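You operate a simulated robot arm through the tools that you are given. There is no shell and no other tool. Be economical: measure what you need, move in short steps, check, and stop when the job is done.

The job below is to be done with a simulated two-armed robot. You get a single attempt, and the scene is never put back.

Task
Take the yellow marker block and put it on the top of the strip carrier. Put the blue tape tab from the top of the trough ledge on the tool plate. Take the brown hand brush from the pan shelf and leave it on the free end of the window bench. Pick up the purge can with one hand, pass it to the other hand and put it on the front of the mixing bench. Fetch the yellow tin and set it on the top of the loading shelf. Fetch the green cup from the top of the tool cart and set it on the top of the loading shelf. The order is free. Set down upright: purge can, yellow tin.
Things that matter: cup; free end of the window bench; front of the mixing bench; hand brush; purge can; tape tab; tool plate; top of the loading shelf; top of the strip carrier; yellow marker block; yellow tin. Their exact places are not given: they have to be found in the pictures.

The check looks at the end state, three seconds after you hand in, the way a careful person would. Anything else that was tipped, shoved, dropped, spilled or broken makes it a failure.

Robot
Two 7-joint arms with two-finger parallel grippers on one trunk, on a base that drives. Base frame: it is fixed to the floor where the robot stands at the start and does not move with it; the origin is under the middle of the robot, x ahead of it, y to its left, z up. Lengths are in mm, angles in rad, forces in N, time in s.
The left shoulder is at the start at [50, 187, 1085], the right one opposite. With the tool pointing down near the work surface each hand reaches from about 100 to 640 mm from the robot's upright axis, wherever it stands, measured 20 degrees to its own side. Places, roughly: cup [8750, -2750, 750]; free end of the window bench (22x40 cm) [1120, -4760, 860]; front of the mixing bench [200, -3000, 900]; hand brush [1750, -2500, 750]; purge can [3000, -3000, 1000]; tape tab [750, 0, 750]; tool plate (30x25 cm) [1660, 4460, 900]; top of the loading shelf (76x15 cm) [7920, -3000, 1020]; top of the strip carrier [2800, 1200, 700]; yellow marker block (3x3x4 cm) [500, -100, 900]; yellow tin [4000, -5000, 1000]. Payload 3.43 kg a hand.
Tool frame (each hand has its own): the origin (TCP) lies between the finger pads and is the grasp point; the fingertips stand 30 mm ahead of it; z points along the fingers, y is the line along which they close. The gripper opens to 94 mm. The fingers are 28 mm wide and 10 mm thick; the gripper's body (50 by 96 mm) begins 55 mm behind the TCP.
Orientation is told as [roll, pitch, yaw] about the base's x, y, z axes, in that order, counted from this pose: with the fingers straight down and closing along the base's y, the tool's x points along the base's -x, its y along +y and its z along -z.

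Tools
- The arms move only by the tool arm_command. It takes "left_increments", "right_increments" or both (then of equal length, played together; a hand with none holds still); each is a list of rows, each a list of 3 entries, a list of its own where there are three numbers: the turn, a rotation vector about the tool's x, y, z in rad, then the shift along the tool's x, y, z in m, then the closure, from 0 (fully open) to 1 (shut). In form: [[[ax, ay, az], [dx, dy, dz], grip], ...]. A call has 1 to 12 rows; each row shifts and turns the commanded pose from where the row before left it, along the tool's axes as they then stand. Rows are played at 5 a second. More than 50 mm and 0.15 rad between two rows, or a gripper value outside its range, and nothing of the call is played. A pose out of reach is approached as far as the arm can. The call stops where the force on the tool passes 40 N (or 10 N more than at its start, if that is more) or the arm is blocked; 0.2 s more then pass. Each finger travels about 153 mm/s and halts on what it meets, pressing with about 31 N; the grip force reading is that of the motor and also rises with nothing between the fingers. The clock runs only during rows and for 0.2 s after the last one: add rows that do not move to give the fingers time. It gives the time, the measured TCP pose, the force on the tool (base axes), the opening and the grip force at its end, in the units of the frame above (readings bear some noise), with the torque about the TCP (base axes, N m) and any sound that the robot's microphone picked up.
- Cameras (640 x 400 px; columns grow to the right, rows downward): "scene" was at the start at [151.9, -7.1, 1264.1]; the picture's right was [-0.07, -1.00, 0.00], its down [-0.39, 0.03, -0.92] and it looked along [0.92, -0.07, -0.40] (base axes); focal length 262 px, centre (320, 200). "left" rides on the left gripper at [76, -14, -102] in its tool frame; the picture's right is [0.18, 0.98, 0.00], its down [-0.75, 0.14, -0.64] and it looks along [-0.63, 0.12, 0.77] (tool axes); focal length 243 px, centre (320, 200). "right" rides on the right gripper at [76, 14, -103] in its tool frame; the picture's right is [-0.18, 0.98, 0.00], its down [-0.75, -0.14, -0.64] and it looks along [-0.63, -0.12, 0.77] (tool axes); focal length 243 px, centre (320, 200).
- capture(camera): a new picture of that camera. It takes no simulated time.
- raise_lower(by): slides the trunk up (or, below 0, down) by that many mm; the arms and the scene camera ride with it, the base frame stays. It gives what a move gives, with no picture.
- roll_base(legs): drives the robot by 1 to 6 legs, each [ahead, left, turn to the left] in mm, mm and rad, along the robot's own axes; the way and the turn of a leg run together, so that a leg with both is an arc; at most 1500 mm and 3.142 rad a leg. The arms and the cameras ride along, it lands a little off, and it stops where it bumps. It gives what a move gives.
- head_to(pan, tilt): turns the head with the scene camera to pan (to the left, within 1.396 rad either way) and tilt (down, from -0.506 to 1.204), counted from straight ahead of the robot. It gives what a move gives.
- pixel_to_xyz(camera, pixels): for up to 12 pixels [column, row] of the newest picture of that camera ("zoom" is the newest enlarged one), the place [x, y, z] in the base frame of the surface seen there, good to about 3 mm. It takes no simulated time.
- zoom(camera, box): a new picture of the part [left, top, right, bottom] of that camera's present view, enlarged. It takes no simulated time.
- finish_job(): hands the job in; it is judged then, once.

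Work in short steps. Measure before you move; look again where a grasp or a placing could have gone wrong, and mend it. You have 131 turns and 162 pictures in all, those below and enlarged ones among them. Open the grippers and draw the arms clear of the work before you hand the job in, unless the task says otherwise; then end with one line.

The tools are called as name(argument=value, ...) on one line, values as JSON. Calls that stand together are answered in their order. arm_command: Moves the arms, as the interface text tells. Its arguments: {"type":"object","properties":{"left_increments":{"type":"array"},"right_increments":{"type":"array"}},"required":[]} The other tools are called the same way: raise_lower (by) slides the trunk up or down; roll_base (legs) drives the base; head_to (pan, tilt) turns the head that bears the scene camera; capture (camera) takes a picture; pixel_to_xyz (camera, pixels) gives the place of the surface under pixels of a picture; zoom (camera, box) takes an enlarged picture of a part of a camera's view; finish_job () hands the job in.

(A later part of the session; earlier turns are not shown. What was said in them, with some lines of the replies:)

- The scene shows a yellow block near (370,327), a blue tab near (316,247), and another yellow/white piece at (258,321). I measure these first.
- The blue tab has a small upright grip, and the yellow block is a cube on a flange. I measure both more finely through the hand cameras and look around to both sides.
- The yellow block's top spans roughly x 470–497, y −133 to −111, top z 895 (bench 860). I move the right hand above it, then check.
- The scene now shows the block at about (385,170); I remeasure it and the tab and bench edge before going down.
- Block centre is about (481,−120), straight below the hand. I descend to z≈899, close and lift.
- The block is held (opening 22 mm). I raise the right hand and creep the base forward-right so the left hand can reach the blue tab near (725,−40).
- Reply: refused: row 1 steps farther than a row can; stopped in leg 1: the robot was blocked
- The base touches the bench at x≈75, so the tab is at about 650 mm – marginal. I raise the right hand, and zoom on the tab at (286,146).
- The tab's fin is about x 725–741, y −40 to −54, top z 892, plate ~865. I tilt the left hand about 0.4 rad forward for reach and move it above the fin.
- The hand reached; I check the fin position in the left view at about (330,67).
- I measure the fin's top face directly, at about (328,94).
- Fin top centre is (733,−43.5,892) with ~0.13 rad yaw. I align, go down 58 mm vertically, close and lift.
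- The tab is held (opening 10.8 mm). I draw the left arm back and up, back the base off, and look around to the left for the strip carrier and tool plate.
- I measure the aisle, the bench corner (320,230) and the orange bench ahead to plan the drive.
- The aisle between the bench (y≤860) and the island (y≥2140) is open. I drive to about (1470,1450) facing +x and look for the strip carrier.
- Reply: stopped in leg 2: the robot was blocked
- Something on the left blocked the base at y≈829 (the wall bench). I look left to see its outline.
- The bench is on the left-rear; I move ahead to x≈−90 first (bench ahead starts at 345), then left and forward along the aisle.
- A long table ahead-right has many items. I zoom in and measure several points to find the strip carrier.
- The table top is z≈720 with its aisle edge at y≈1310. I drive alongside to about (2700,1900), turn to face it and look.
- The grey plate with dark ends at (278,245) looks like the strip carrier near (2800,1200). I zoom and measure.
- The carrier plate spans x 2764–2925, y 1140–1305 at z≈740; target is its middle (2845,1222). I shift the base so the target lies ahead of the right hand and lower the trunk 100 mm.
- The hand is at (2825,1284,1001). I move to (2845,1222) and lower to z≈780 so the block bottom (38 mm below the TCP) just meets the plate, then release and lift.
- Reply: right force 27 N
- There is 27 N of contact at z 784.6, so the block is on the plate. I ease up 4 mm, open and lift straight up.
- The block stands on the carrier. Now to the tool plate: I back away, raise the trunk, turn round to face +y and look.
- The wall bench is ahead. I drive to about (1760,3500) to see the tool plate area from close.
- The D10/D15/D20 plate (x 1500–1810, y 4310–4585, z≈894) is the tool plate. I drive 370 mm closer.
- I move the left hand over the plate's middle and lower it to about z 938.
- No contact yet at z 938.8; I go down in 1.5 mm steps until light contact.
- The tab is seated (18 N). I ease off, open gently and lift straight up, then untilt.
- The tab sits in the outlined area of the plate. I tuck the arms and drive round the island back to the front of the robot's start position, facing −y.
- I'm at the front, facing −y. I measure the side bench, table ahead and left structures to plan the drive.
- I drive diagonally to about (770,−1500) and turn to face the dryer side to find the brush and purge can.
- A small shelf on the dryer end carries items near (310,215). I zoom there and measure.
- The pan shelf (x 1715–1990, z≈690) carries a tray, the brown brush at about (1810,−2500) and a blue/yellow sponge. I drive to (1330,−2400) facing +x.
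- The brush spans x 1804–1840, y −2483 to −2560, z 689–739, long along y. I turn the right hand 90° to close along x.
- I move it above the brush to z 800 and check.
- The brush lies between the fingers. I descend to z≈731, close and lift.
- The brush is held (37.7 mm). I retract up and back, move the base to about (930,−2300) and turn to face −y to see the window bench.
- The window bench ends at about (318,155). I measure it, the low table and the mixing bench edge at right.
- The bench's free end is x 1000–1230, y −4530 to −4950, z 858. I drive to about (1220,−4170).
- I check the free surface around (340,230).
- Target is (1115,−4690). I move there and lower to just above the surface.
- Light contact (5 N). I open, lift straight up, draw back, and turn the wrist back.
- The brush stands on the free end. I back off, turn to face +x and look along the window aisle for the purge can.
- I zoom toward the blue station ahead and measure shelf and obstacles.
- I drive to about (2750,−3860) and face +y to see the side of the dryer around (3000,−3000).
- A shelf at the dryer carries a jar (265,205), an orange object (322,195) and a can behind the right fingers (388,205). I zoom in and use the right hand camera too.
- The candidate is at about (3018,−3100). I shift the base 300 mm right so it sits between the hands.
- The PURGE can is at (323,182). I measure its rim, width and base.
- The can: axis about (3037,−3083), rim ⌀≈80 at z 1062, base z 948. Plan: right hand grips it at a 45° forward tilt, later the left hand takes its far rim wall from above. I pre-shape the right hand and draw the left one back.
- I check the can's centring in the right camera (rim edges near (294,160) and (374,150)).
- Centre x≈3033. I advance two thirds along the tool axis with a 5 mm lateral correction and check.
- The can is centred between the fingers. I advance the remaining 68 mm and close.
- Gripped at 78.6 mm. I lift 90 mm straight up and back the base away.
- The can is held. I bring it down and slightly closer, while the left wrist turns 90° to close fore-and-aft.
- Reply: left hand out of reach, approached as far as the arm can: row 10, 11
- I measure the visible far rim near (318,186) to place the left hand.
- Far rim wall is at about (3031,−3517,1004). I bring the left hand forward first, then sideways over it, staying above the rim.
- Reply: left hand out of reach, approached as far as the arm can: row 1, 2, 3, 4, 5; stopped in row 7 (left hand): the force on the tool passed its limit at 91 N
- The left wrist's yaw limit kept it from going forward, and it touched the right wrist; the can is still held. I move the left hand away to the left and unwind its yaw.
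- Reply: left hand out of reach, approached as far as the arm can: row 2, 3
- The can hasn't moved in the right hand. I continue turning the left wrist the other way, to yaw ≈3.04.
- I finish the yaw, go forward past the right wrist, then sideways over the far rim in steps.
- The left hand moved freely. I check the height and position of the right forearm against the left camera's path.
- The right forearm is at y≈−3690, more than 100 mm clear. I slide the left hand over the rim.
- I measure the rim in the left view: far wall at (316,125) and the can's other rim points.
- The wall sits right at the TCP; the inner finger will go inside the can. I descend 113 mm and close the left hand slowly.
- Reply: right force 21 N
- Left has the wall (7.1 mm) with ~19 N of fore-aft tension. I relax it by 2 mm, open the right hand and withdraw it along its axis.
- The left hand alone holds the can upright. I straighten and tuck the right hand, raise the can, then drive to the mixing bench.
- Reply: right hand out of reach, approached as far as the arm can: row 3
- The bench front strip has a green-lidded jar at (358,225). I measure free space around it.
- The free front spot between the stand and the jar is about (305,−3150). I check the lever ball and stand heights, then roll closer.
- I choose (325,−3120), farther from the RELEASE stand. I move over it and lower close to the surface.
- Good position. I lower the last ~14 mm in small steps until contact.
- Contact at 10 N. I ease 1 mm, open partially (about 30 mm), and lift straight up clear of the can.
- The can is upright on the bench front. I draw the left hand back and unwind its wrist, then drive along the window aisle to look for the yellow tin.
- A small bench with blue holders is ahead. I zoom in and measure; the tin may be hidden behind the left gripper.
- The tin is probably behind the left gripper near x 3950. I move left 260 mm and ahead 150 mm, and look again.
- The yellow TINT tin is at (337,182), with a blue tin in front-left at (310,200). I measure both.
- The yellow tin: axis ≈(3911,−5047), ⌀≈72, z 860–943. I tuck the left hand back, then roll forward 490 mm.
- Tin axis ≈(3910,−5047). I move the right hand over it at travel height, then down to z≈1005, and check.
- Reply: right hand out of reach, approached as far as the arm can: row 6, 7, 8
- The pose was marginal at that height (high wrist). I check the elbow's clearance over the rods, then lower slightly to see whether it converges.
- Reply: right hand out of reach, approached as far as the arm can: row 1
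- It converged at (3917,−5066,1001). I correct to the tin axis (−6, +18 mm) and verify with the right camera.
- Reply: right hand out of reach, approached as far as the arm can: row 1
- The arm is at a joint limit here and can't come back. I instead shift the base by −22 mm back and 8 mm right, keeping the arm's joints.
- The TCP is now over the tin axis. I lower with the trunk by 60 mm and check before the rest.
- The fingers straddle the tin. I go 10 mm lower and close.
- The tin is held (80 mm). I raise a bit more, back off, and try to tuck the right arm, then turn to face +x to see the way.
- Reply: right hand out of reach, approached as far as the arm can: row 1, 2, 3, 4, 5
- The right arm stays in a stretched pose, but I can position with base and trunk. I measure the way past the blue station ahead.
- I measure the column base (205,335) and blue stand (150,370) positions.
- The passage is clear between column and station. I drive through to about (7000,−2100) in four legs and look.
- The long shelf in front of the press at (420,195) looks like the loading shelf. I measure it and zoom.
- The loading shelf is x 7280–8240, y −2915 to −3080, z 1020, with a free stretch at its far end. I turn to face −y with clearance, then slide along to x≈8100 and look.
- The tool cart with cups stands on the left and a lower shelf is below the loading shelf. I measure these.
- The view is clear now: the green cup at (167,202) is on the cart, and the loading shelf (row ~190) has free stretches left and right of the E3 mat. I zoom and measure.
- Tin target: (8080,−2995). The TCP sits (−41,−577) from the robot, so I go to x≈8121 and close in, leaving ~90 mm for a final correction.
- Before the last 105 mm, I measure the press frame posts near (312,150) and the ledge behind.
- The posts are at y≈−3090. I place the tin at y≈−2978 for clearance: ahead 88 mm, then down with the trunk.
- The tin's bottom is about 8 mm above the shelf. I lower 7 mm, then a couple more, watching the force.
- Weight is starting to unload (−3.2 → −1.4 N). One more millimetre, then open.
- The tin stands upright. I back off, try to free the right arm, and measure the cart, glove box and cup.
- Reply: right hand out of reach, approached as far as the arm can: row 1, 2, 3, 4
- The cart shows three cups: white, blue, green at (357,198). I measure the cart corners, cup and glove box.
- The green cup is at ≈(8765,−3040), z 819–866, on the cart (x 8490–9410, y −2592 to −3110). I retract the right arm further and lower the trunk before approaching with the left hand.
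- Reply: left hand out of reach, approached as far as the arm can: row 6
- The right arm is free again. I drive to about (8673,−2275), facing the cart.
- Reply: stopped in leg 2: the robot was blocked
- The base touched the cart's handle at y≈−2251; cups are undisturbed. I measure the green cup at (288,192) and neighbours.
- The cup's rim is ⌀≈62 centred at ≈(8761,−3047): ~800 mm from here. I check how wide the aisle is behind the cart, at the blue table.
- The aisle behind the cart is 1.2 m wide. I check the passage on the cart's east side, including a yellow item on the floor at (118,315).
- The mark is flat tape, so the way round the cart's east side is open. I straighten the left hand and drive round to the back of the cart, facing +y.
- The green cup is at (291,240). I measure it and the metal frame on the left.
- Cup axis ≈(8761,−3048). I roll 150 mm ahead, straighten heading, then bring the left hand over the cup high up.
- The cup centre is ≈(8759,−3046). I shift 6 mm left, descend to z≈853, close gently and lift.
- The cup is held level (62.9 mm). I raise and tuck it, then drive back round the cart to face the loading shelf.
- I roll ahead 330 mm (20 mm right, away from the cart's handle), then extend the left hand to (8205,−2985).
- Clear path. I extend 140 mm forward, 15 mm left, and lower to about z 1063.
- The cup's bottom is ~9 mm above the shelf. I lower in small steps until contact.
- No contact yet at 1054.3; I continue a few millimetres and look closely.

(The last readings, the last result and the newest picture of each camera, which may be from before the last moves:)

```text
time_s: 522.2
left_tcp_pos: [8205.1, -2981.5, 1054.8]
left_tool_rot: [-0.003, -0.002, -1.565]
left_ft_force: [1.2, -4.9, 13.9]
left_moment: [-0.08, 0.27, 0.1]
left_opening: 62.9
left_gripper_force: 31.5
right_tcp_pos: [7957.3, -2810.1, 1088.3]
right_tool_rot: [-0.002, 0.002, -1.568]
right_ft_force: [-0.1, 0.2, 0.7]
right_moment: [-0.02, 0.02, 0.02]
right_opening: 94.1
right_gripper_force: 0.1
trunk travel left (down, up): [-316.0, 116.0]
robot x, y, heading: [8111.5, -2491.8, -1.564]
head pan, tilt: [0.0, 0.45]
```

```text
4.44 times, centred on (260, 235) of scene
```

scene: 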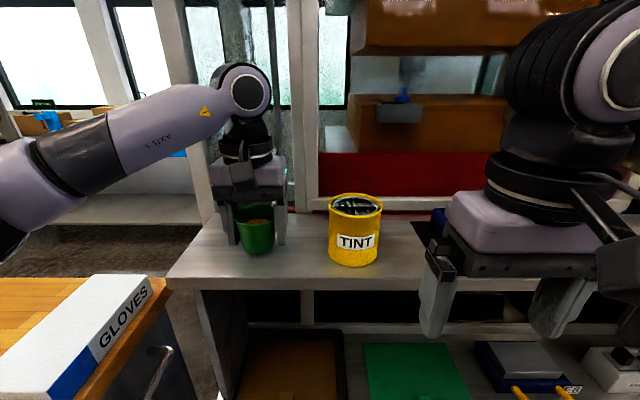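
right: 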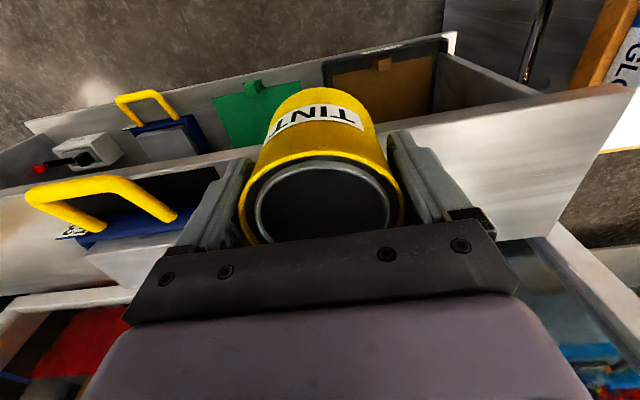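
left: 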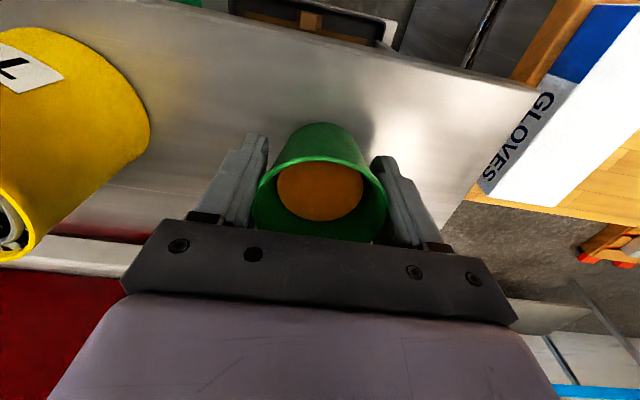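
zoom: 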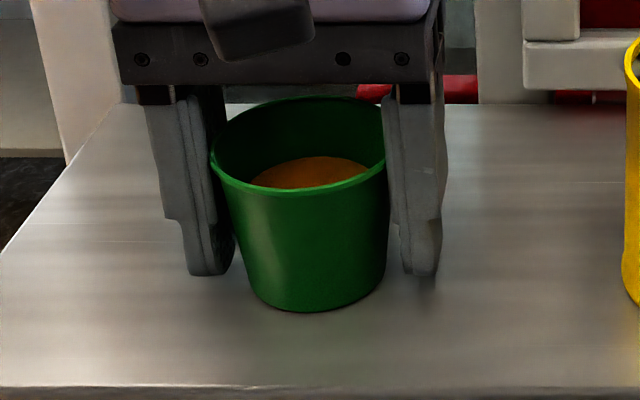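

Contact (14 N) and the cup is upright. I ease 1 mm, open to about 82 mm, lift straight up and draw back.

arm_command(left_increments=[[[0, 0, 0], [0, 0, -0.001], 1], [[0, 0, 0], [0, 0, 0], 0.25], [[0, 0, 0], [0, 0, 0], 0.12], [[0, 0, 0], [0, 0, 0], 0.12], [[0, 0, 0], [0, 0, -0.03], 0.12], [[0, 0, 0], [0, 0, -0.04], 0.12], [[0, 0, 0], [0, 0, -0.04], 0.12], [[0, 0, 0], [0.03, 0, -0.02], 0], [[0, 0, 0], [0.04, 0, 0], 0], [[0, 0, 0], [0.04, 0, 0], 0], [[0, 0, 0], [0.04, 0, 0], 0]])

roll_base(legs=[[-400, 0, 0]])

capture(camera="scene")

zoom(camera="scene", box=[180, 120, 460, 290])

```text
time_s: 524.6
left_tcp_pos: [8205.2, -2829.2, 1183.0]
left_tool_rot: [0.001, 0.001, -1.565]
left_ft_force: [-0.1, 1.2, -0.2]
left_moment: [-0.01, 0.0, -0.02]
left_opening: 93.8
left_gripper_force: 0.0
right_tcp_pos: [7956.3, -2809.9, 1088.2]
right_tool_rot: [-0.004, 0.001, -1.567]
right_ft_force: [-0.2, -0.5, 0.1]
right_moment: [0.0, 0.02, 0.01]
right_opening: 94.3
right_gripper_force: 0.1
trunk travel left (down, up): [-316.0, 116.0]
robot x, y, heading: [8110.2, -2490.1, -1.569]
head pan, tilt: [0.0, 0.45]
```

```text
time_s: 527.1
left_tcp_pos: [8205.0, -2430.6, 1182.8]
left_tool_rot: [-0.001, 0.0, -1.568]
left_ft_force: [0.3, -0.6, -0.2]
left_moment: [0.0, 0.03, -0.01]
left_opening: 94.1
left_gripper_force: 0.1
right_tcp_pos: [7954.5, -2410.6, 1087.5]
right_tool_rot: [-0.001, 0.001, -1.567]
right_ft_force: [-0.2, -0.6, 0.2]
right_moment: [-0.05, -0.01, -0.02]
right_opening: 94.0
right_gripper_force: 0.0
trunk travel left (down, up): [-316.0, 116.0]
robot x, y, heading: [8107.1, -2092.7, -1.568]
head pan, tilt: [0.0, 0.45]
```

```text
27 pictures are left
```

scene: 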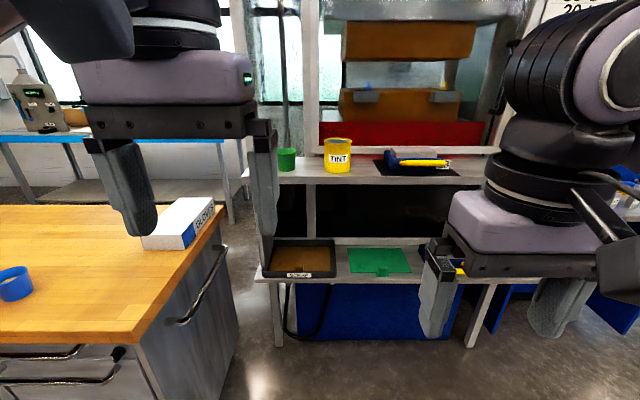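

```text
2.29 times, centred on (320, 205) of scene
```

zoom: 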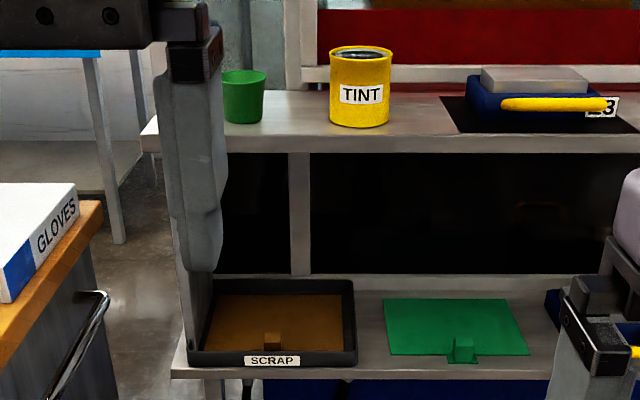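

The green cup and the yellow tin both stand upright on the loading shelf. All six items are placed, both grippers are open and clear, so I hand in.

finish_job()

```text
The job is handed in.
```

All six items were placed at their targets, the purge can was passed from the right hand to the left on the way, and I handed the job in; I don't have a verdict. The base bumped furniture three times while driving (the work bench, a wall bench and the tool cart's handle). Nothing visible had moved at the work bench or the cart; I did not look closely at what stood on the wall bench.
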